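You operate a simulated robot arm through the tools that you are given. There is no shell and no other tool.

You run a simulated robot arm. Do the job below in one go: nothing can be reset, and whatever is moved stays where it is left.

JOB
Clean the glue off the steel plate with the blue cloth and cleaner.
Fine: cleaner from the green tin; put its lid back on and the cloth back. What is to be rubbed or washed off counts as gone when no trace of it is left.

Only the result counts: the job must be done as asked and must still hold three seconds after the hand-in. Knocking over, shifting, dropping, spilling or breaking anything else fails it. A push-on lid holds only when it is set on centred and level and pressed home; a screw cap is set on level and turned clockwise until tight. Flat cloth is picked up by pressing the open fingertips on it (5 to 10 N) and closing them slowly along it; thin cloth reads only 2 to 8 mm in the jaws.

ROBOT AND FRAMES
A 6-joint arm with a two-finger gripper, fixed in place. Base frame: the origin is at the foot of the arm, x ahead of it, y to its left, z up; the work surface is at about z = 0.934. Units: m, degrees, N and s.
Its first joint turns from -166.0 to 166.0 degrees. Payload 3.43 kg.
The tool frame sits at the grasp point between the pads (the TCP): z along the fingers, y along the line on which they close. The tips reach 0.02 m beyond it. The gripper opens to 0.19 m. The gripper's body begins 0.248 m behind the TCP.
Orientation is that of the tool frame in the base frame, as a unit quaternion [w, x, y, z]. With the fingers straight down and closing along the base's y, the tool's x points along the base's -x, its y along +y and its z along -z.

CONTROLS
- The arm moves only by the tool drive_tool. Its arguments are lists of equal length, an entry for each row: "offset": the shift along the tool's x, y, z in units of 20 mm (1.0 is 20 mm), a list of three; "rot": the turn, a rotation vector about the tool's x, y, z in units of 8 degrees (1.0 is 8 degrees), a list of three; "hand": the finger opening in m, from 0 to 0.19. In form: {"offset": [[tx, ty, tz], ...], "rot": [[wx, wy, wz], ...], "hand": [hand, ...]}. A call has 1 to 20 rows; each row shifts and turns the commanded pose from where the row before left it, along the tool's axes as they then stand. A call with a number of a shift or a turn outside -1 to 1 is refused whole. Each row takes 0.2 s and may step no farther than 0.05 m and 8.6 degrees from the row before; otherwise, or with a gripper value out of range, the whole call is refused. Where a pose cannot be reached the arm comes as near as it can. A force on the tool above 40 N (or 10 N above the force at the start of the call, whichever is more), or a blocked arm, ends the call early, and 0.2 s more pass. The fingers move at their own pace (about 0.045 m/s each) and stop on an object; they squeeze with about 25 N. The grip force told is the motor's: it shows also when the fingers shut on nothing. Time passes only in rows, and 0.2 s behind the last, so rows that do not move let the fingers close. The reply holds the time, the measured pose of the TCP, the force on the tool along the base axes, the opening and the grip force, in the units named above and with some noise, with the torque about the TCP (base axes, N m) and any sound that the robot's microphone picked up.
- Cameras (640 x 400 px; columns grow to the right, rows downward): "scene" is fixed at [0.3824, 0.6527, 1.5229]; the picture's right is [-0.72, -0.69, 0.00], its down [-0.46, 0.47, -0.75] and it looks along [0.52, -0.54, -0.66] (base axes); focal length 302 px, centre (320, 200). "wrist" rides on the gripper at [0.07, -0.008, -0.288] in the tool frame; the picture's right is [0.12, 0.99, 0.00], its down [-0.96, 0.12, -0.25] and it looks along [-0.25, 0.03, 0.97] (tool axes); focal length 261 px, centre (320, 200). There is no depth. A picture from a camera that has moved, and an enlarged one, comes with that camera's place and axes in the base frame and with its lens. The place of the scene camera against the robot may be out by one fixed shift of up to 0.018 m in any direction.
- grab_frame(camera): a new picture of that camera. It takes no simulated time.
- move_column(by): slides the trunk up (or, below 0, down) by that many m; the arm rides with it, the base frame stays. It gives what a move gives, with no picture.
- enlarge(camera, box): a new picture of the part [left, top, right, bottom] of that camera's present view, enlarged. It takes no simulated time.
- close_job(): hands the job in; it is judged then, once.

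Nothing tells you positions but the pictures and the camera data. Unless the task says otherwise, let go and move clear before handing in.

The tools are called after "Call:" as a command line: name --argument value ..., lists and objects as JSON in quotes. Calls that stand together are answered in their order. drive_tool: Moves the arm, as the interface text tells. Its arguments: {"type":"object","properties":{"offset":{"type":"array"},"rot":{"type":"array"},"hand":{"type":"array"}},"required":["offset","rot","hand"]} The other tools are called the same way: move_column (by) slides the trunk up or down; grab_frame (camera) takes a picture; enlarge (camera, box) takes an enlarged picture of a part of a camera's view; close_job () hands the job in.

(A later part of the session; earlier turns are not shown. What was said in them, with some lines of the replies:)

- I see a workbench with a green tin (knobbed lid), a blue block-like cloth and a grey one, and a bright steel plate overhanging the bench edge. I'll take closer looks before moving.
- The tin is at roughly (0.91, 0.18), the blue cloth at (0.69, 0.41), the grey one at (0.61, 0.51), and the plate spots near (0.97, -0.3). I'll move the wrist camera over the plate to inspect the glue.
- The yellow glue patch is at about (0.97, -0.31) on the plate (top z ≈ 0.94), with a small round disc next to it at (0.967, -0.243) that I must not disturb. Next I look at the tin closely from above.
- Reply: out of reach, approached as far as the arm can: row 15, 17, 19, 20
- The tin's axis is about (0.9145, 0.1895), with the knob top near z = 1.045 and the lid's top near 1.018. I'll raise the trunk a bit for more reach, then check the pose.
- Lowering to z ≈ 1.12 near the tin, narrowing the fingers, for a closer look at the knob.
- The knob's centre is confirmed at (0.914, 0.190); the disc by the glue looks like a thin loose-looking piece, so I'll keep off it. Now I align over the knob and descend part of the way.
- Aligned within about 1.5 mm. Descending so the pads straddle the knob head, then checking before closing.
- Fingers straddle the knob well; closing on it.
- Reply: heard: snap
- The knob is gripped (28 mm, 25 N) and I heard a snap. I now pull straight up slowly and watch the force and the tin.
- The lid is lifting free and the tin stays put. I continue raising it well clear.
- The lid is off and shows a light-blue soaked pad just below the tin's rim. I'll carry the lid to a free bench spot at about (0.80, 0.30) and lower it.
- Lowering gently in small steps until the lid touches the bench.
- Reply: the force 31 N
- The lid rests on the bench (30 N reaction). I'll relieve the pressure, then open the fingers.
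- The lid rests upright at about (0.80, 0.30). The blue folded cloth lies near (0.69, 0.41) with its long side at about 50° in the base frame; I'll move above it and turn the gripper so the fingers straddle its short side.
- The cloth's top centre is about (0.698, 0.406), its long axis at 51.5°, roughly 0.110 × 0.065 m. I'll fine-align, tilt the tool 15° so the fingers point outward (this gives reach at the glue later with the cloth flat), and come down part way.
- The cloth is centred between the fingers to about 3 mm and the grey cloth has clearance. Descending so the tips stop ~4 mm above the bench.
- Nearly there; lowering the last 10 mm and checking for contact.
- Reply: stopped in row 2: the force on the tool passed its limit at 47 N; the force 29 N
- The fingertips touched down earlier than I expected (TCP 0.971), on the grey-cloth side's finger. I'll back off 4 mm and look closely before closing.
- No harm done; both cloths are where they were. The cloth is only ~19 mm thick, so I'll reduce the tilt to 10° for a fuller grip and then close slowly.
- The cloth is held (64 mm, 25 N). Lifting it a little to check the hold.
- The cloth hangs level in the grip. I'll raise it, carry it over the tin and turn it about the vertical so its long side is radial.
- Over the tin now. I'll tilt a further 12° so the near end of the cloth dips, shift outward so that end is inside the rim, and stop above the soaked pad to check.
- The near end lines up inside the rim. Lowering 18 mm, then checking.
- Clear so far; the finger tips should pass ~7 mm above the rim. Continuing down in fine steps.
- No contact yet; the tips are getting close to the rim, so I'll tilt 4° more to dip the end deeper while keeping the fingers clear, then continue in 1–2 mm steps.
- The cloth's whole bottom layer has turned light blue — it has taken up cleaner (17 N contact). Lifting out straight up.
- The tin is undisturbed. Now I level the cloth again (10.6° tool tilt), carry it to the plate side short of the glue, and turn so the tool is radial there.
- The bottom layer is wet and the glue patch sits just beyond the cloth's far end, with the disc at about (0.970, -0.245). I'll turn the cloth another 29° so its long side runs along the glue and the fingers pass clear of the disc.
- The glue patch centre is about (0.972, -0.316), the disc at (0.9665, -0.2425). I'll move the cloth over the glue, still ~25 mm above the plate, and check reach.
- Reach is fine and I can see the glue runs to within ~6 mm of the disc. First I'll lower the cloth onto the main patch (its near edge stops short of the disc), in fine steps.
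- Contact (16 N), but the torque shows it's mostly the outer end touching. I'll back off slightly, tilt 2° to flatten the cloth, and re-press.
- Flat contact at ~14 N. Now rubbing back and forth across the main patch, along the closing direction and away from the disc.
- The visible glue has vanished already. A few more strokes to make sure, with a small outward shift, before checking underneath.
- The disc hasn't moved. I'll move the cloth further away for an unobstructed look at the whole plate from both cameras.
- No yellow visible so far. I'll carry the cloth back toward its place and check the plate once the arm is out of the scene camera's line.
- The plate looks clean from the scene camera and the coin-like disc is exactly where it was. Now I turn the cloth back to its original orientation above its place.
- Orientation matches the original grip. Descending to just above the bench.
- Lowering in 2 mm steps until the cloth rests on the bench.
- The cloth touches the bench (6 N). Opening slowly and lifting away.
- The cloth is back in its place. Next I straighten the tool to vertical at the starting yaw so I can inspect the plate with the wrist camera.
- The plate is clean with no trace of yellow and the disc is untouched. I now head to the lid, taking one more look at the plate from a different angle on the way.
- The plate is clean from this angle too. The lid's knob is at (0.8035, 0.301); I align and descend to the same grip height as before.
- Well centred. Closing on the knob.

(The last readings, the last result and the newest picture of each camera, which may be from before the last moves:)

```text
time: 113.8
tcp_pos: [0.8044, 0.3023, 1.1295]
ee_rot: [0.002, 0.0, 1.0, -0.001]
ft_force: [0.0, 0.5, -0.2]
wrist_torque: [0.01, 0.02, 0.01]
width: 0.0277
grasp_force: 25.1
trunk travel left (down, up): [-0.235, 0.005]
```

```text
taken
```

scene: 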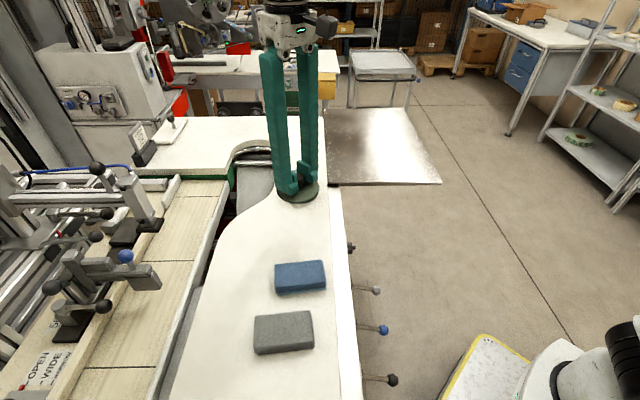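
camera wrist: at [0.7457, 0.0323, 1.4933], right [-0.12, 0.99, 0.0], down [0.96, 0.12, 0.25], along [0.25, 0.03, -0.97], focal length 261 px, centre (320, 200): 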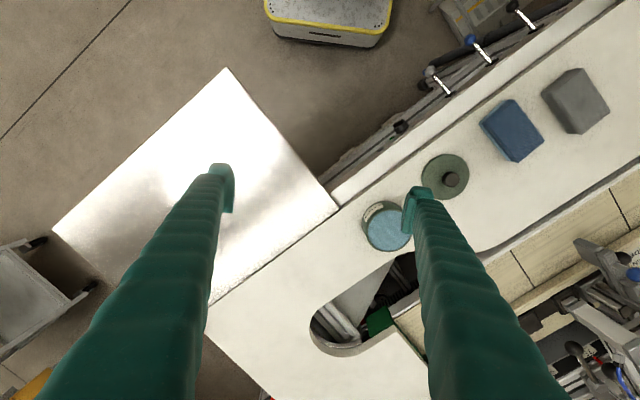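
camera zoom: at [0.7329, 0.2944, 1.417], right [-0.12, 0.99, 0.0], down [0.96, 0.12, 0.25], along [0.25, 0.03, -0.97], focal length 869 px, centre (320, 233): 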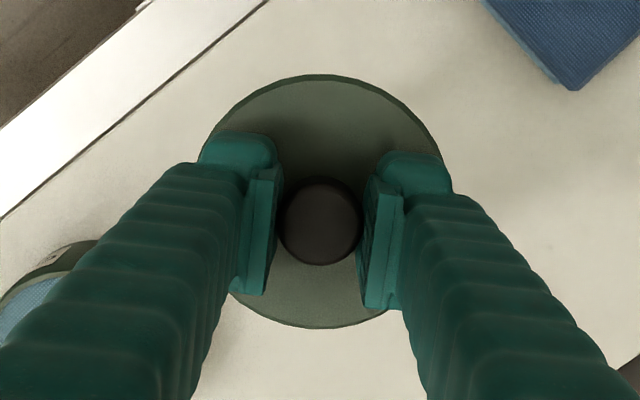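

The lid is held exactly as when it was removed. Moving it above the tin at (0.9147, 0.1905).

Call:
drive_tool --offset '[[-0.46, -0.46, 0], [-0.925, -0.921, 0], [-0.925, -0.921, 0], [-0.925, -0.921, 0], [-0.925, -0.921, 0], [-0.925, -0.921, 0], [-0.46, -0.46, 0], [0, 0, 0]]' --rot '[[0, 0, 0], [0, 0, 0], [0, 0, 0], [0, 0, 0], [0, 0, 0], [0, 0, 0], [0, 0, 0], [0, 0, 0]]' --hand '[0.01, 0.01, 0.01, 0.01, 0.01, 0.01, 0.01, 0.01]'

Call:
drive_tool --offset '[[0, 0, 0]]' --rot '[[0, 0, 0]]' --hand '[0.01]'

Call:
drive_tool --offset '[[0, 0, 0]]' --rot '[[0, 0, 0]]' --hand '[0.01]'

Call:
enlarge --camera "wrist" --box '[240, 130, 400, 250]'

Call:
enlarge --camera "scene" --box '[250, 110, 350, 210]'

```text
time: 115.6
tcp_pos: [0.9153, 0.1892, 1.1282]
ee_rot: [0.002, 0.0, 1.0, -0.002]
ft_force: [0.1, -0.5, -2.0]
wrist_torque: [-0.04, -0.01, 0.0]
width: 0.0277
grasp_force: 25.3
trunk travel left (down, up): [-0.235, 0.005]
```

```text
time: 116.0
tcp_pos: [0.9152, 0.1903, 1.1289]
ee_rot: [0.002, -0.001, 1.0, -0.002]
ft_force: [1.0, 0.8, 0.2]
wrist_torque: [-0.05, 0.04, 0.02]
width: 0.0274
grasp_force: 25.2
trunk travel left (down, up): [-0.235, 0.005]
```

```text
time: 116.4
tcp_pos: [0.9141, 0.1898, 1.1291]
ee_rot: [0.002, -0.001, 1.0, -0.002]
ft_force: [-0.1, -0.1, -1.1]
wrist_torque: [0.01, 0.01, -0.04]
width: 0.0276
grasp_force: 25.0
trunk travel left (down, up): [-0.235, 0.005]
```

```text
3.33 times, centred on (320, 190) of wrist
camera zoom: at [0.8438, 0.1818, 1.4169], right [-0.12, 0.99, 0.0], down [0.96, 0.12, 0.25], along [0.25, 0.03, -0.97], focal length 869 px, centre (320, 233)
```

zoom: 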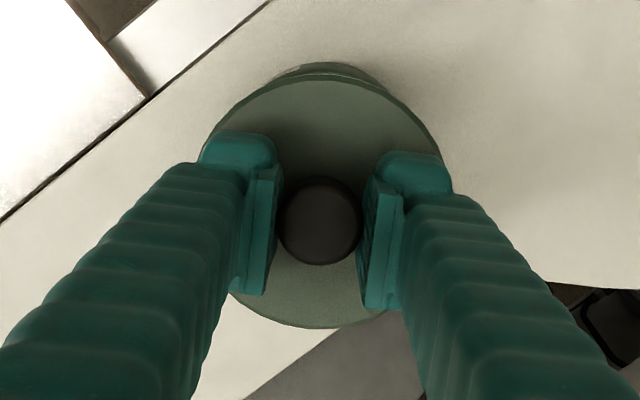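

```text
4.00 times, centred on (300, 160) of scene
camera zoom: at [0.3824, 0.6527, 1.5229], right [-0.72, -0.69, 0.0], down [-0.46, 0.47, -0.75], along [0.52, -0.54, -0.66], focal length 1207 px, centre (400, 360)
```

zoom: 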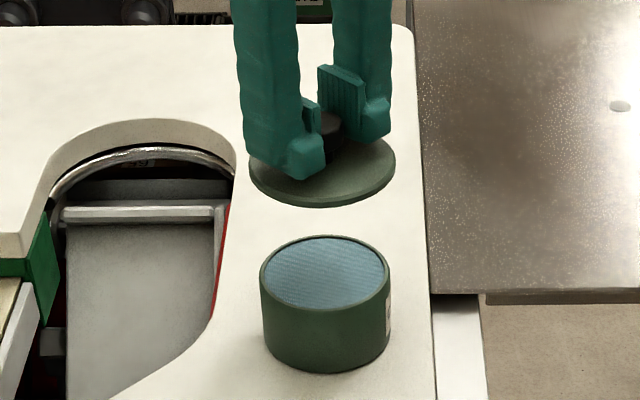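

Aligned to about 1 mm; I nudge that last millimetre and descend to just above the rim.

Call:
drive_tool --offset '[[-0.05, 0.03, 0], [0, 0, 0.8], [0, 0, 0.8], [0, 0, 0.8], [0, 0, 0.5], [0, 0, 0.3], [0, 0, 0]]' --rot '[[0, 0, 0], [0, 0, 0], [0, 0, 0], [0, 0, 0], [0, 0, 0], [0, 0, 0], [0, 0, 0]]' --hand '[0.01, 0.01, 0.01, 0.01, 0.01, 0.01, 0.01]'

Call:
enlarge --camera "scene" --box '[260, 130, 340, 210]'

Call:
enlarge --camera "wrist" --box '[240, 130, 400, 250]'

```text
time: 118.0
tcp_pos: [0.9167, 0.1914, 1.0647]
ee_rot: [0.002, -0.001, 1.0, -0.002]
ft_force: [0.6, -0.3, -0.8]
wrist_torque: [-0.04, 0.01, 0.0]
width: 0.0275
grasp_force: 25.0
trunk travel left (down, up): [-0.235, 0.005]
```

```text
5.00 times, centred on (300, 170) of scene
camera zoom: at [0.3824, 0.6527, 1.5229], right [-0.72, -0.69, 0.0], down [-0.46, 0.47, -0.75], along [0.52, -0.54, -0.66], focal length 1509 px, centre (420, 350)
```

zoom: 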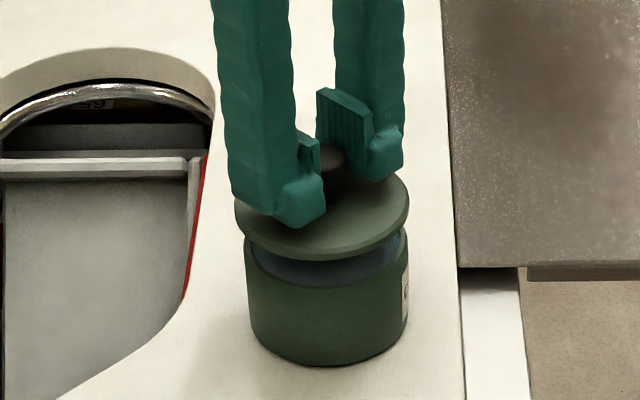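

```text
3.33 times, centred on (320, 190) of wrist
camera zoom: at [0.8458, 0.1843, 1.3529], right [-0.12, 0.99, 0.0], down [0.96, 0.12, 0.25], along [0.25, 0.03, -0.97], focal length 869 px, centre (320, 233)
```

zoom: 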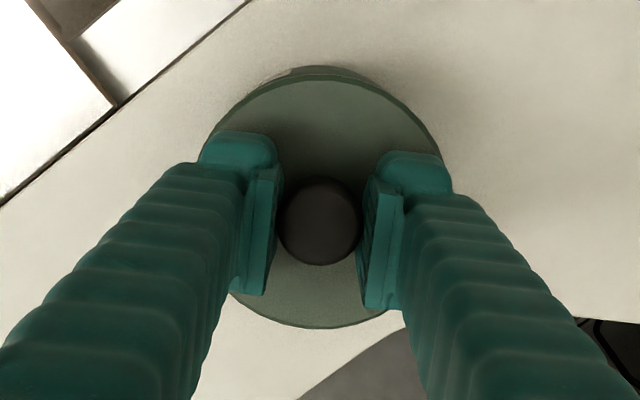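

Centred within about a millimetre. Lowering onto the rim in 2 mm steps.

Call:
drive_tool --offset '[[0, 0, 0.1], [0, 0, 0.1], [0, 0, 0.1], [0, 0, 0.1], [0, 0, 0.1], [0, 0, 0]]' --rot '[[0, 0, 0], [0, 0, 0], [0, 0, 0], [0, 0, 0], [0, 0, 0], [0, 0, 0]]' --hand '[0.01, 0.01, 0.01, 0.01, 0.01, 0.01]'

Call:
enlarge --camera "scene" --box '[260, 130, 340, 210]'

```text
time: 119.4
tcp_pos: [0.9158, 0.1907, 1.0541]
ee_rot: [0.002, 0.0, 1.0, -0.002]
ft_force: [-0.2, -0.4, -0.5]
wrist_torque: [0.0, 0.0, 0.0]
width: 0.0275
grasp_force: 24.6
trunk travel left (down, up): [-0.235, 0.005]
```

```text
5.00 times, centred on (300, 170) of scene
camera zoom: at [0.3824, 0.6527, 1.5229], right [-0.72, -0.69, 0.0], down [-0.46, 0.47, -0.75], along [0.52, -0.54, -0.66], focal length 1509 px, centre (420, 350)
```

zoom: 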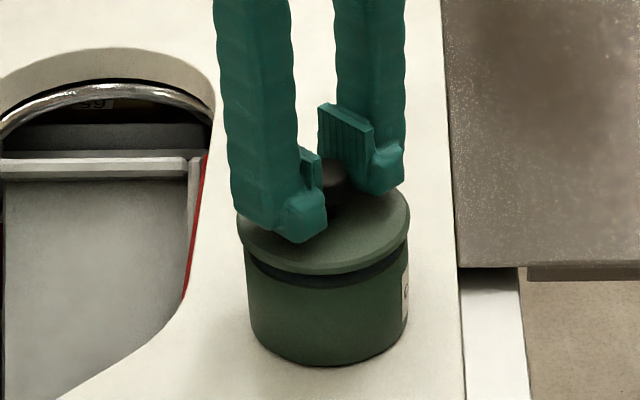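

Call:
drive_tool --offset '[[0.04, -0.035, 0], [0, 0, 0.1], [0, 0, 0.1], [0, 0, 0.05], [0, 0, 0]]' --rot '[[0, 0, 0], [0, 0, 0], [0, 0, 0], [0, 0, 0], [0, 0, 0]]' --hand '[0.01, 0.01, 0.01, 0.01, 0.01]'

Call:
enlarge --camera "scene" --box '[260, 130, 340, 210]'

```text
time: 120.6
tcp_pos: [0.9172, 0.1904, 1.05]
ee_rot: [0.002, 0.0, 1.0, -0.001]
ft_force: [-0.6, -1.0, -0.4]
wrist_torque: [-0.01, 0.01, -0.03]
width: 0.0275
grasp_force: 24.6
trunk travel left (down, up): [-0.235, 0.005]
```

```text
5.00 times, centred on (300, 170) of scene
camera zoom: at [0.3824, 0.6527, 1.5229], right [-0.72, -0.69, 0.0], down [-0.46, 0.47, -0.75], along [0.52, -0.54, -0.66], focal length 1509 px, centre (420, 350)
```

zoom: 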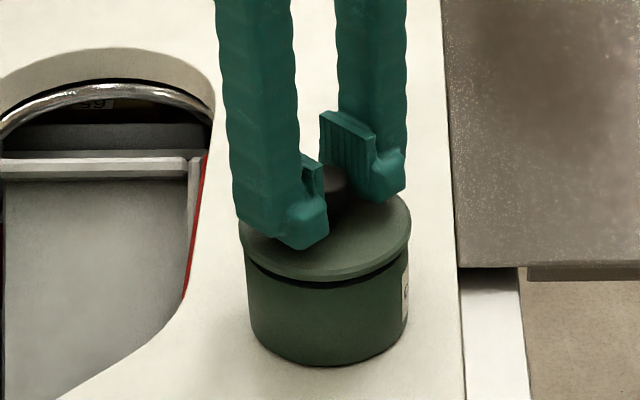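

Aligned. Pressing down in 1 mm steps.

Call:
drive_tool --offset '[[0, 0, 0.05], [0, 0, 0.05], [0, 0, 0.05], [0, 0, 0.05], [0, 0, 0.05], [0, 0, 0]]' --rot '[[0, 0, 0], [0, 0, 0], [0, 0, 0], [0, 0, 0], [0, 0, 0], [0, 0, 0]]' --hand '[0.01, 0.01, 0.01, 0.01, 0.01, 0.01]'

Call:
enlarge --camera "scene" --box '[260, 130, 340, 210]'

```text
time: 122.0
tcp_pos: [0.9158, 0.19, 1.0461]
ee_rot: [0.002, 0.0, 1.0, -0.002]
ft_force: [-0.3, -0.3, -0.4]
wrist_torque: [0.0, 0.02, -0.01]
width: 0.0277
grasp_force: 25.0
trunk travel left (down, up): [-0.235, 0.005]
```

```text
5.00 times, centred on (300, 170) of scene
camera zoom: at [0.3824, 0.6527, 1.5229], right [-0.72, -0.69, 0.0], down [-0.46, 0.47, -0.75], along [0.52, -0.54, -0.66], focal length 1509 px, centre (420, 350)
```

zoom: 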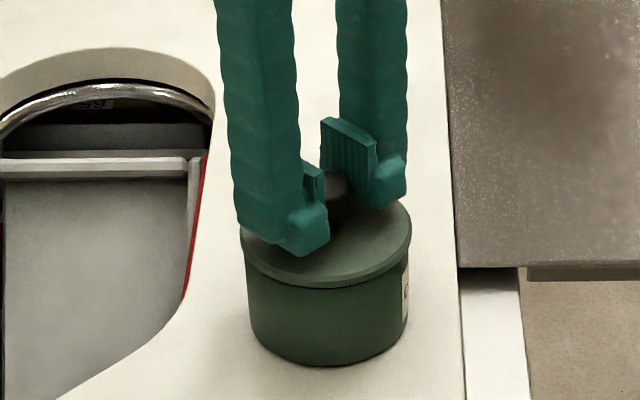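

Call:
drive_tool --offset '[[0, 0, 0.05], [0, 0, 0.05], [0, 0, 0.05], [0, 0, 0]]' --rot '[[0, 0, 0], [0, 0, 0], [0, 0, 0], [0, 0, 0]]' --hand '[0.01, 0.01, 0.01, 0.01]'

```text
time: 123.0
tcp_pos: [0.9166, 0.1906, 1.0416]
ee_rot: [0.001, -0.001, 1.0, -0.002]
ft_force: [0.5, -0.6, -0.9]
wrist_torque: [0.0, -0.01, 0.02]
width: 0.0274
grasp_force: 25.1
trunk travel left (down, up): [-0.235, 0.005]
```

Call:
drive_tool --offset '[[0, 0, 0.05], [0, 0, 0.05], [0, 0, 0]]' --rot '[[0, 0, 0], [0, 0, 0], [0, 0, 0]]' --hand '[0.01, 0.01, 0.01]'

Call:
enlarge --camera "scene" --box '[260, 130, 340, 210]'

```text
time: 123.8
tcp_pos: [0.9163, 0.1896, 1.0418]
ee_rot: [0.003, -0.001, 1.0, -0.002]
ft_force: [2.0, 2.9, 29.4]
wrist_torque: [0.1, -0.07, 0.04]
width: 0.0279
grasp_force: 25.0
trunk travel left (down, up): [-0.235, 0.005]
heard: snap
```

```text
5.00 times, centred on (300, 170) of scene
camera zoom: at [0.3824, 0.6527, 1.5229], right [-0.72, -0.69, 0.0], down [-0.46, 0.47, -0.75], along [0.52, -0.54, -0.66], focal length 1509 px, centre (420, 350)
```

zoom: 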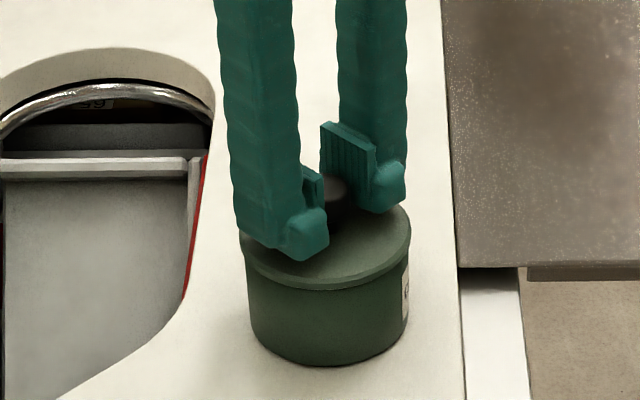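

A snap at 29 N — the lid is home and sits level. I ease off most of the pressure (still slightly downward) and open the fingers.

Call:
drive_tool --offset '[[0, 0, -0.1], [0, 0, 0]]' --rot '[[0, 0, 0], [0, 0, 0]]' --hand '[0.01, 0.01]'

```text
time: 124.4
tcp_pos: [0.9162, 0.1903, 1.0424]
ee_rot: [0.001, -0.001, 1.0, -0.001]
ft_force: [9.2, 7.7, 23.1]
wrist_torque: [0.15, -0.29, 0.04]
width: 0.0278
grasp_force: 25.3
trunk travel left (down, up): [-0.235, 0.005]
```

Call:
drive_tool --offset '[[0, 0, -0.06], [0, 0, 0]]' --rot '[[0, 0, 0], [0, 0, 0]]' --hand '[0.01, 0.01]'

```text
time: 125.0
tcp_pos: [0.9158, 0.1909, 1.0415]
ee_rot: [0.001, 0.001, 1.0, -0.002]
ft_force: [6.2, 6.1, 9.6]
wrist_torque: [0.08, -0.19, 0.09]
width: 0.0273
grasp_force: 24.4
trunk travel left (down, up): [-0.235, 0.005]
```

Call:
drive_tool --offset '[[-0.035, 0.035, 0], [0, 0, 0]]' --rot '[[0, 0, 0], [0, 0, 0]]' --hand '[0.01, 0.01]'

```text
time: 125.6
tcp_pos: [0.9168, 0.1898, 1.0421]
ee_rot: [0.0, 0.0, 1.0, -0.001]
ft_force: [0.4, -0.8, -1.1]
wrist_torque: [0.01, 0.03, -0.04]
width: 0.0275
grasp_force: 24.8
trunk travel left (down, up): [-0.235, 0.005]
heard: snap
```

A second snap as the force dropped to zero — the lid may have popped loose again. I'll let go of the knob, then press it home from above with closed fingertips, which can't pull it back up.

Call:
drive_tool --offset '[[0, 0, 0], [0, 0, 0], [0, 0, 0], [0, 0, 0]]' --rot '[[0, 0, 0], [0, 0, 0], [0, 0, 0], [0, 0, 0]]' --hand '[0.035, 0.05, 0.065, 0.07]'

Call:
enlarge --camera "scene" --box '[270, 150, 330, 210]'

Call:
enlarge --camera "wrist" --box '[240, 130, 400, 250]'

```text
time: 126.6
tcp_pos: [0.9162, 0.1904, 1.0426]
ee_rot: [0.001, 0.001, 1.0, -0.001]
ft_force: [0.6, 0.0, 0.0]
wrist_torque: [0.0, 0.04, 0.01]
width: 0.07
grasp_force: 0.1
trunk travel left (down, up): [-0.235, 0.005]
heard: snap
```

```text
6.67 times, centred on (300, 180) of scene
camera zoom: at [0.3824, 0.6527, 1.5229], right [-0.72, -0.69, 0.0], down [-0.46, 0.47, -0.75], along [0.52, -0.54, -0.66], focal length 2012 px, centre (453, 333)
```

zoom: 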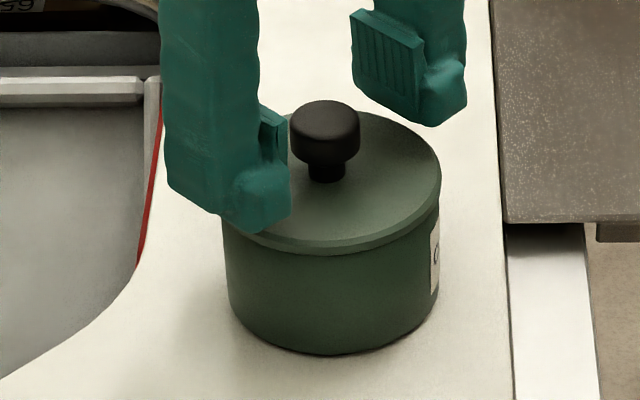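

```text
3.33 times, centred on (320, 190) of wrist
camera zoom: at [0.8463, 0.1834, 1.3311], right [-0.12, 0.99, 0.0], down [0.96, 0.12, 0.25], along [0.25, 0.03, -0.97], focal length 869 px, centre (320, 233)
```

zoom: 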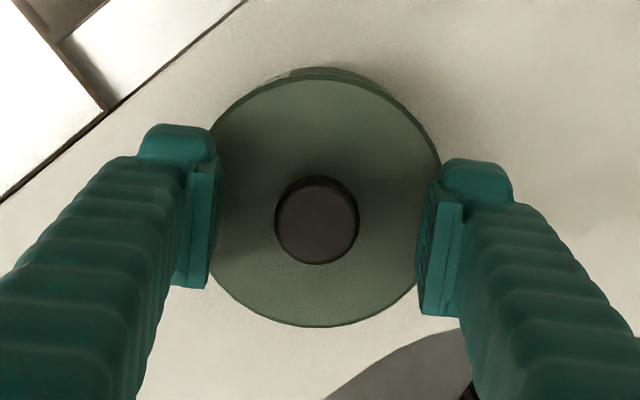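

Another snap on release, so the lid seems to have re-seated; it sits level and slightly deeper than originally. To be certain I'll rise, close the fingers and press the knob from above.

Call:
drive_tool --offset '[[0, 0, -0.5], [0, 0, -1], [0, 0, -1], [0, 0, 0], [0, 0, 0], [0, 0, 0], [0, 0, 0]]' --rot '[[0, 0, 0], [0, 0, 0], [0, 0, 0], [0, 0, 0], [0, 0, 0], [0, 0, 0], [0, 0, 0]]' --hand '[0.07, 0.07, 0.07, 0.03, 0.0, 0.0, 0.0]'

Call:
enlarge --camera "scene" --box '[270, 150, 330, 210]'

Call:
enlarge --camera "wrist" --box '[240, 130, 400, 250]'

```text
time: 128.2
tcp_pos: [0.9157, 0.1884, 1.0936]
ee_rot: [0.002, 0.001, 1.0, -0.001]
ft_force: [1.1, -0.6, -0.5]
wrist_torque: [-0.01, 0.02, 0.03]
width: 0.0
grasp_force: 16.1
trunk travel left (down, up): [-0.235, 0.005]
```

```text
6.67 times, centred on (300, 180) of scene
camera zoom: at [0.3824, 0.6527, 1.5229], right [-0.72, -0.69, 0.0], down [-0.46, 0.47, -0.75], along [0.52, -0.54, -0.66], focal length 2012 px, centre (453, 333)
```

zoom: 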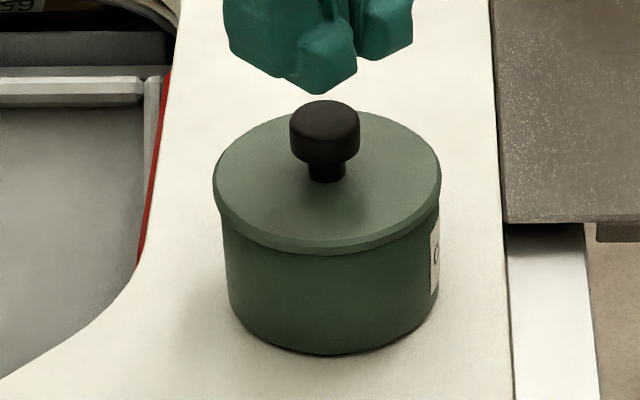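

```text
3.33 times, centred on (320, 190) of wrist
camera zoom: at [0.8446, 0.1818, 1.3817], right [-0.12, 0.99, 0.0], down [0.96, 0.12, 0.25], along [0.25, 0.03, -0.97], focal length 869 px, centre (320, 233)
```

zoom: 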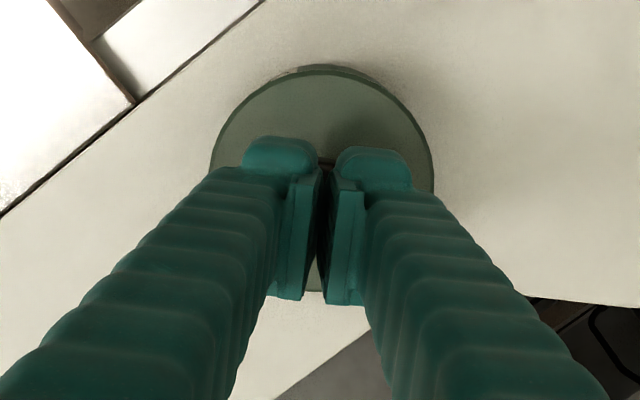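

The lid looks level and centred. Pressing straight down on the knob with closed fingers, gently.

Call:
drive_tool --offset '[[0, 0.03, 0.5], [0, 0, 0.5], [0, 0, 0.1], [0, 0, 0.1], [0, 0, 0.1], [0, 0, 0]]' --rot '[[0, 0, 0], [0, 0, 0], [0, 0, 0], [0, 0, 0], [0, 0, 0], [0, 0, 0]]' --hand '[0.0, 0.0, 0.0, 0.0, 0.0, 0.0]'

Call:
enlarge --camera "scene" --box '[270, 150, 330, 210]'

```text
time: 129.6
tcp_pos: [0.917, 0.1922, 1.0686]
ee_rot: [0.001, 0.0, 1.0, -0.001]
ft_force: [-0.1, -0.5, 0.2]
wrist_torque: [-0.01, -0.02, -0.01]
width: 0.0001
grasp_force: 25.0
trunk travel left (down, up): [-0.235, 0.005]
```

```text
6.67 times, centred on (300, 180) of scene
camera zoom: at [0.3824, 0.6527, 1.5229], right [-0.72, -0.69, 0.0], down [-0.46, 0.47, -0.75], along [0.52, -0.54, -0.66], focal length 2012 px, centre (453, 333)
```

zoom: 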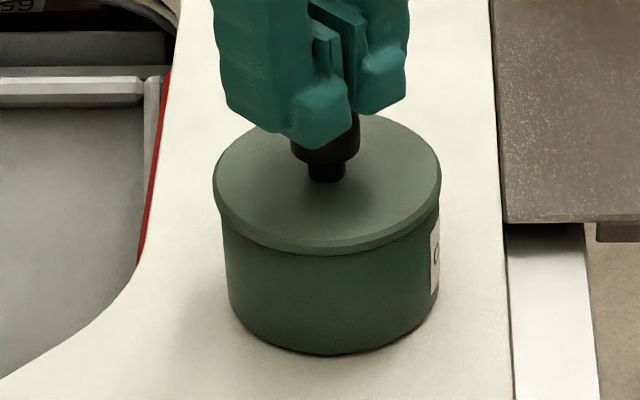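

Call:
drive_tool --offset '[[0, 0, 0.05], [0, 0, 0.05], [0, 0, 0.05], [0, 0, 0.05], [0, 0, 0]]' --rot '[[0, 0, 0], [0, 0, 0], [0, 0, 0], [0, 0, 0], [0, 0, 0]]' --hand '[0.0, 0.0, 0.0, 0.0, 0.0]'

```text
time: 130.8
tcp_pos: [0.9155, 0.1902, 1.0624]
ee_rot: [0.002, 0.0, 1.0, -0.001]
ft_force: [0.1, 0.5, 1.7]
wrist_torque: [0.0, 0.0, -0.01]
width: 0.0061
grasp_force: 24.6
trunk travel left (down, up): [-0.235, 0.005]
```

The fingertips are being wedged apart by the rounded knob, so I'll back off and instead press on the lid's flat top with the open fingertips either side of the knob.

Call:
drive_tool --offset '[[0, 0, -0.1], [0, 0, -0.3], [0, 0, -0.8], [0, 0, -0.6], [0, 0, 0], [0, 0, 0], [0, 0, 0]]' --rot '[[0, 0, 0], [0, 0, 0], [0, 0, 0], [0, 0, 0], [0, 0, 0], [0, 0, 0], [0, 0, 0]]' --hand '[0.0, 0.0, 0.0, 0.0, 0.03, 0.055, 0.055]'

Call:
enlarge --camera "scene" --box '[270, 150, 330, 210]'

Call:
enlarge --camera "wrist" --box '[240, 130, 400, 250]'

```text
time: 132.4
tcp_pos: [0.9164, 0.1912, 1.0994]
ee_rot: [0.001, 0.0, 1.0, -0.003]
ft_force: [0.6, 0.0, 0.5]
wrist_torque: [-0.02, 0.0, -0.01]
width: 0.0547
grasp_force: 0.1
trunk travel left (down, up): [-0.235, 0.005]
```

```text
6.67 times, centred on (300, 180) of scene
camera zoom: at [0.3824, 0.6527, 1.5229], right [-0.72, -0.69, 0.0], down [-0.46, 0.47, -0.75], along [0.52, -0.54, -0.66], focal length 2012 px, centre (453, 333)
```

zoom: 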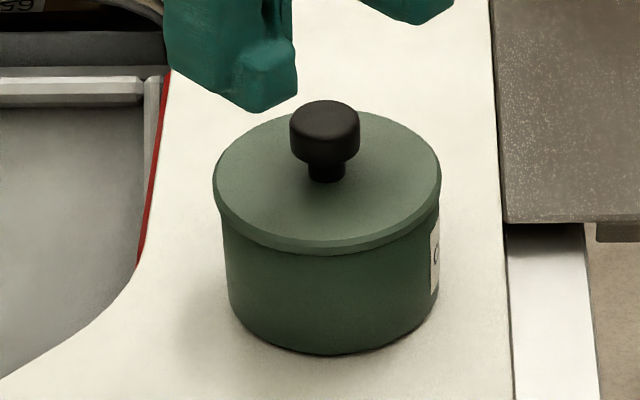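

```text
3.33 times, centred on (320, 190) of wrist
camera zoom: at [0.8461, 0.1841, 1.3863], right [-0.12, 0.99, 0.0], down [0.96, 0.12, 0.25], along [0.25, 0.03, -0.97], focal length 869 px, centre (320, 233)
```

zoom: 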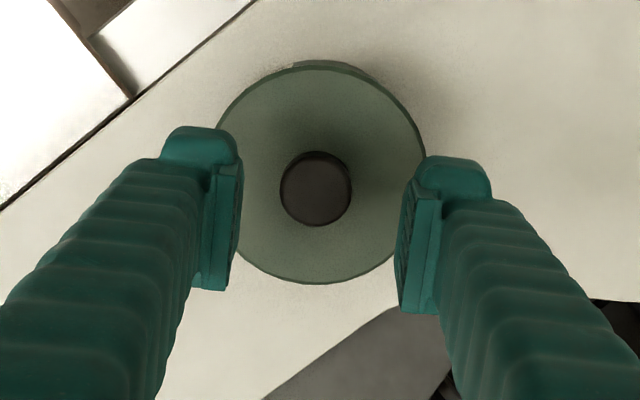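

Call:
drive_tool --offset '[[0, 0, 0.9], [0, 0, 0.9], [0, 0, 0.8], [0, 0, 0]]' --rot '[[0, 0, 0], [0, 0, 0], [0, 0, 0], [0, 0, 0]]' --hand '[0.048, 0.048, 0.048, 0.048]'

Call:
drive_tool --offset '[[0, 0, 0.05], [0, 0, 0.05], [0, 0, 0.05], [0, 0, 0.05], [0, 0, 0.05], [0, 0, 0]]' --rot '[[0, 0, 0], [0, 0, 0], [0, 0, 0], [0, 0, 0], [0, 0, 0], [0, 0, 0]]' --hand '[0.048, 0.048, 0.048, 0.048, 0.048, 0.048]'

Call:
enlarge --camera "scene" --box '[270, 150, 330, 210]'

```text
time: 133.4
tcp_pos: [0.9171, 0.1918, 1.0463]
ee_rot: [0.002, 0.001, 1.0, -0.003]
ft_force: [1.0, -0.2, 0.2]
wrist_torque: [-0.03, 0.03, 0.01]
width: 0.0481
grasp_force: 0.0
trunk travel left (down, up): [-0.235, 0.005]
```

```text
time: 134.8
tcp_pos: [0.9161, 0.1903, 1.0427]
ee_rot: [0.001, 0.0, 1.0, -0.002]
ft_force: [0.5, 0.3, -0.5]
wrist_torque: [-0.01, 0.04, 0.02]
width: 0.0481
grasp_force: 0.1
trunk travel left (down, up): [-0.235, 0.005]
```

```text
6.67 times, centred on (300, 180) of scene
camera zoom: at [0.3824, 0.6527, 1.5229], right [-0.72, -0.69, 0.0], down [-0.46, 0.47, -0.75], along [0.52, -0.54, -0.66], focal length 2012 px, centre (453, 333)
```

zoom: 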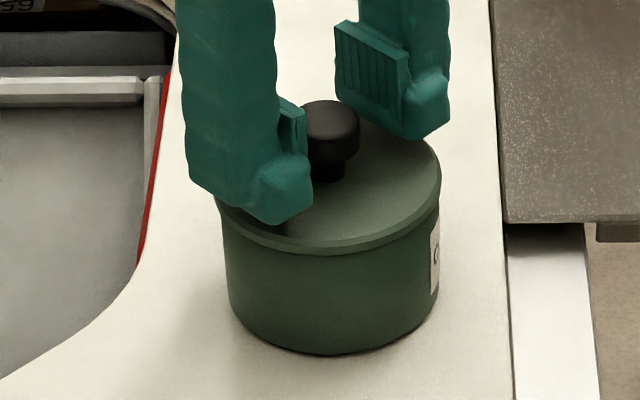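

Call:
drive_tool --offset '[[0, 0, 0.05], [0, 0, 0.05], [0, 0, 0.05], [0, 0, 0.05], [0, 0, 0]]' --rot '[[0, 0, 0], [0, 0, 0], [0, 0, 0], [0, 0, 0], [0, 0, 0]]' --hand '[0.048, 0.048, 0.048, 0.048, 0.048]'

Call:
drive_tool --offset '[[0, 0, 0.05], [0, 0, 0.05], [0, 0, 0]]' --rot '[[0, 0, 0], [0, 0, 0], [0, 0, 0]]' --hand '[0.048, 0.048, 0.048]'

```text
time: 136.0
tcp_pos: [0.9162, 0.1919, 1.0386]
ee_rot: [0.002, 0.0, 1.0, -0.001]
ft_force: [-0.1, 0.0, 0.1]
wrist_torque: [-0.02, 0.01, -0.01]
width: 0.0483
grasp_force: 0.0
trunk travel left (down, up): [-0.235, 0.005]
```

```text
time: 136.8
tcp_pos: [0.9157, 0.1916, 1.0388]
ee_rot: [0.002, 0.0, 1.0, -0.002]
ft_force: [1.1, -0.4, 0.0]
wrist_torque: [0.02, 0.02, 0.0]
width: 0.0479
grasp_force: 0.2
trunk travel left (down, up): [-0.235, 0.005]
```

Call:
drive_tool --offset '[[0, 0, 0.05], [0, 0, 0.05], [0, 0, 0]]' --rot '[[0, 0, 0], [0, 0, 0], [0, 0, 0]]' --hand '[0.048, 0.048, 0.048]'

Call:
enlarge --camera "scene" --box '[270, 150, 330, 210]'

```text
time: 137.6
tcp_pos: [0.9165, 0.1916, 1.0357]
ee_rot: [0.002, -0.001, 1.0, -0.001]
ft_force: [-1.0, 0.2, -0.5]
wrist_torque: [-0.01, 0.0, -0.01]
width: 0.0478
grasp_force: 0.1
trunk travel left (down, up): [-0.235, 0.005]
```

```text
6.67 times, centred on (300, 180) of scene
camera zoom: at [0.3824, 0.6527, 1.5229], right [-0.72, -0.69, 0.0], down [-0.46, 0.47, -0.75], along [0.52, -0.54, -0.66], focal length 2012 px, centre (453, 333)
```

zoom: 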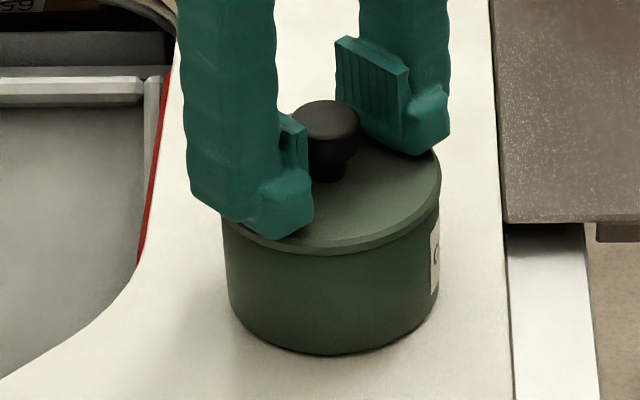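

Call:
drive_tool --offset '[[0, 0, 0.05], [0, 0, 0.05], [0, 0, 0]]' --rot '[[0, 0, 0], [0, 0, 0], [0, 0, 0]]' --hand '[0.048, 0.048, 0.048]'

```text
time: 138.4
tcp_pos: [0.916, 0.1904, 1.034]
ee_rot: [0.002, 0.0, 1.0, -0.002]
ft_force: [1.3, 1.0, 12.9]
wrist_torque: [0.15, -0.01, -0.06]
width: 0.0481
grasp_force: 0.6
trunk travel left (down, up): [-0.235, 0.005]
```

Call:
drive_tool --offset '[[0, 0, 0.05], [0, 0, 0.05], [0, 0, 0]]' --rot '[[0, 0, 0], [0, 0, 0], [0, 0, 0]]' --hand '[0.048, 0.048, 0.048]'

Call:
enlarge --camera "scene" --box '[270, 150, 330, 210]'

```text
time: 139.3
tcp_pos: [0.9151, 0.1908, 1.0329]
ee_rot: [0.003, 0.0, 1.0, -0.002]
ft_force: [-2.8, -1.9, 16.9]
wrist_torque: [0.14, 0.17, 0.06]
width: 0.0483
grasp_force: 0.4
trunk travel left (down, up): [-0.235, 0.005]
stopped in row 3: the force on the tool passed its limit at 41 N (the readings are from after the stop); the commanded pose is now the measured one
```

```text
6.67 times, centred on (300, 180) of scene
camera zoom: at [0.3824, 0.6527, 1.5229], right [-0.72, -0.69, 0.0], down [-0.46, 0.47, -0.75], along [0.52, -0.54, -0.66], focal length 2012 px, centre (453, 333)
```

zoom: 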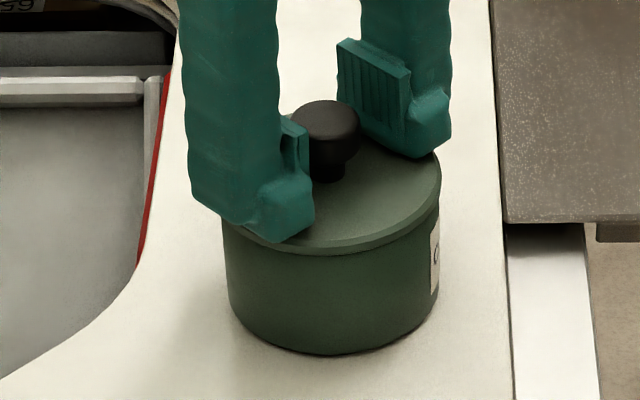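

Pressed to 41 N with no further movement or sound — the lid is already home. Withdrawing straight up and clear.

Call:
drive_tool --offset '[[0, 0, -0.1], [0, 0, -0.3], [0, 0, -1], [0, 0, -1], [0, 0, -1], [0, 0, -1], [0, 0, -1], [0.5, 0, -0.5], [1, 0, 0], [1, 0, 0], [1, 0, 0], [1, 0, 0], [1, 0, 0], [1, 0, 0], [0, 0, 0]]' --rot '[[0, 0, 0], [0, 0, 0], [0, 0, 0], [0, 0, 0], [0, 0, 0], [0, 0, 0], [0, 0, 0], [0, 0, 0], [0, 0, 0], [0, 0, 0], [0, 0, 0], [0, 0, 0], [0, 0, 0], [0, 0, 0], [0, 0, 0]]' --hand '[0.048, 0.048, 0.048, 0.06, 0.08, 0.1, 0.12, 0.15, 0.19, 0.19, 0.19, 0.19, 0.19, 0.19, 0.19]'

Call:
grab_frame --camera "scene"

Call:
enlarge --camera "scene" --box '[260, 150, 340, 210]'

Call:
grab_frame --camera "wrist"

```text
time: 142.5
tcp_pos: [0.7843, 0.1911, 1.1505]
ee_rot: [0.004, 0.0, 1.0, 0.0]
ft_force: [0.3, 0.1, 0.1]
wrist_torque: [0.02, -0.01, -0.01]
width: 0.1902
grasp_force: 0.1
trunk travel left (down, up): [-0.235, 0.005]
```

```text
taken
```

scene: 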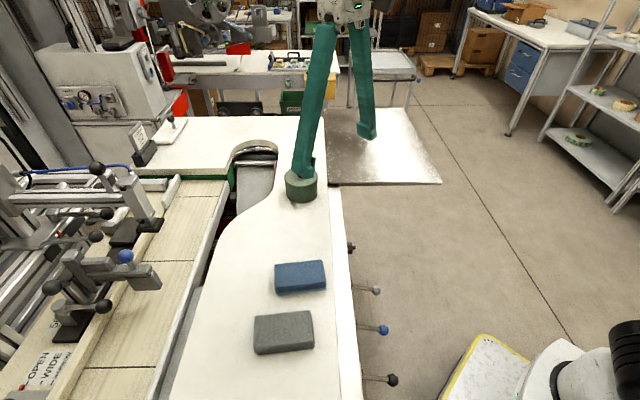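

```text
6.67 times, centred on (300, 180) of scene
camera zoom: at [0.3824, 0.6527, 1.5229], right [-0.72, -0.69, 0.0], down [-0.46, 0.47, -0.75], along [0.52, -0.54, -0.66], focal length 2012 px, centre (453, 333)
```

zoom: 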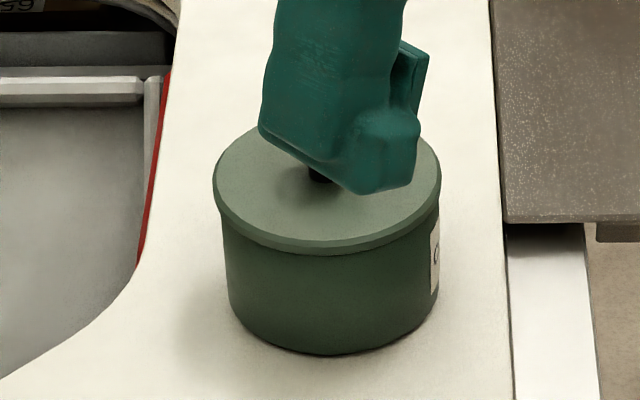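

```text
taken
camera wrist: at [0.7137, 0.1837, 1.4381], right [-0.12, 0.99, 0.0], down [0.96, 0.12, 0.25], along [0.25, 0.03, -0.97], focal length 261 px, centre (320, 200)
```

wrist: 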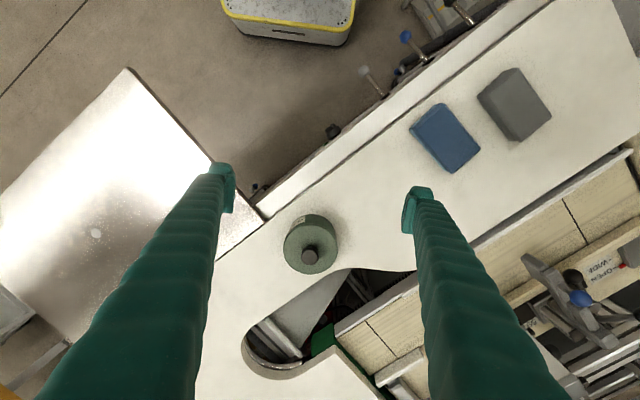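

Call:
enlarge --camera "wrist" --box '[0, 170, 160, 290]'

Call:
enlarge --camera "wrist" --box '[260, 190, 360, 290]'

Call:
enlarge --camera "wrist" --box '[380, 50, 580, 190]'

```text
3.33 times, centred on (80, 230) of wrist
camera zoom: at [0.7137, 0.1837, 1.4381], right [-0.12, 0.99, 0.0], down [0.96, 0.12, 0.25], along [0.25, 0.03, -0.97], focal length 869 px, centre (1120, 100)
```

zoom: 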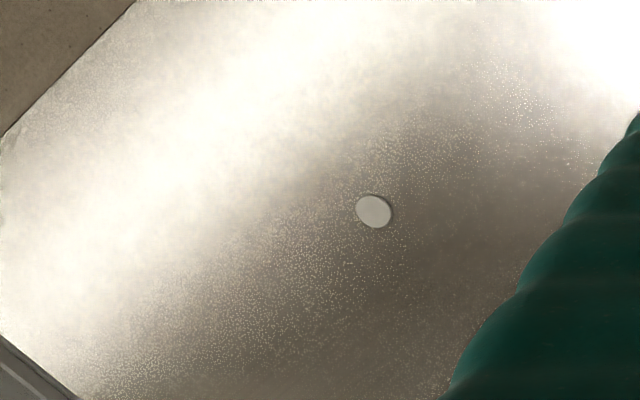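

```text
4.00 times, centred on (310, 240) of wrist
camera zoom: at [0.7137, 0.1837, 1.4381], right [-0.12, 0.99, 0.0], down [0.96, 0.12, 0.25], along [0.25, 0.03, -0.97], focal length 1043 px, centre (360, 40)
```

zoom: 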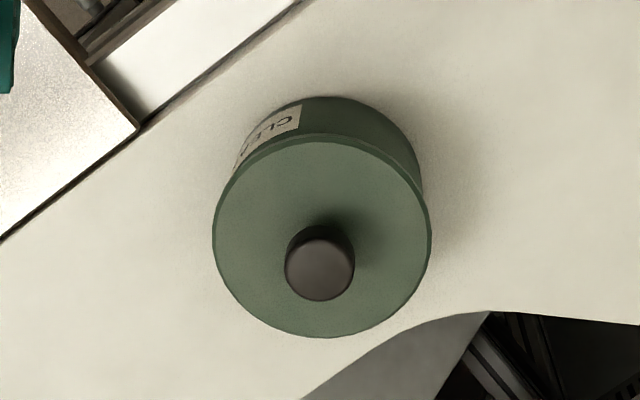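

```text
2.86 times, centred on (480, 120) of wrist
camera zoom: at [0.7137, 0.1837, 1.4381], right [-0.12, 0.99, 0.0], down [0.96, 0.12, 0.25], along [0.25, 0.03, -0.97], focal length 745 px, centre (-137, 429)
```

zoom: 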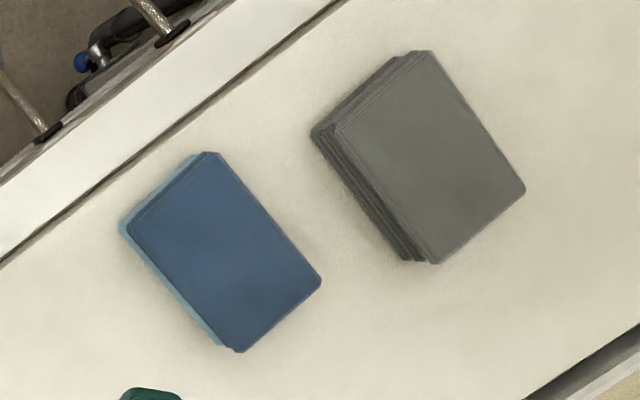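

The plate shows no trace of glue, the disc is in its place, the blue cloth is back where it was, and the lid sits level and pressed home on the tin. The gripper is open and clear, so I hand in.

Call:
close_job

```text
The job is handed in.
```

The glue is off the steel plate, and I've handed the job in. From the scene camera and three different wrist-camera positions I could see no yellow left on the plate.

- **Cleaner:** I dipped the blue cloth in the green tin. The cloth's bottom layer is still wet with cleaner.
- **Lid:** it is back on the tin, level and centred. There was a snap when I first pressed it on (29 N), another when I eased off, and a third when I let go. A final press to 41 N didn't move it or make a sound, so I take it to be fully home.
- **Cloth:** it is back where it lay, turned the same way as before.
- **Everything else:** the small coin-like disc near the glue, the grey cloth and the tin all look to be where they started. While picking up the blue cloth, a fingertip briefly pressed on the bench beside the grey cloth (47 N). Nothing shifted.

The gripper is open and clear of the bench.
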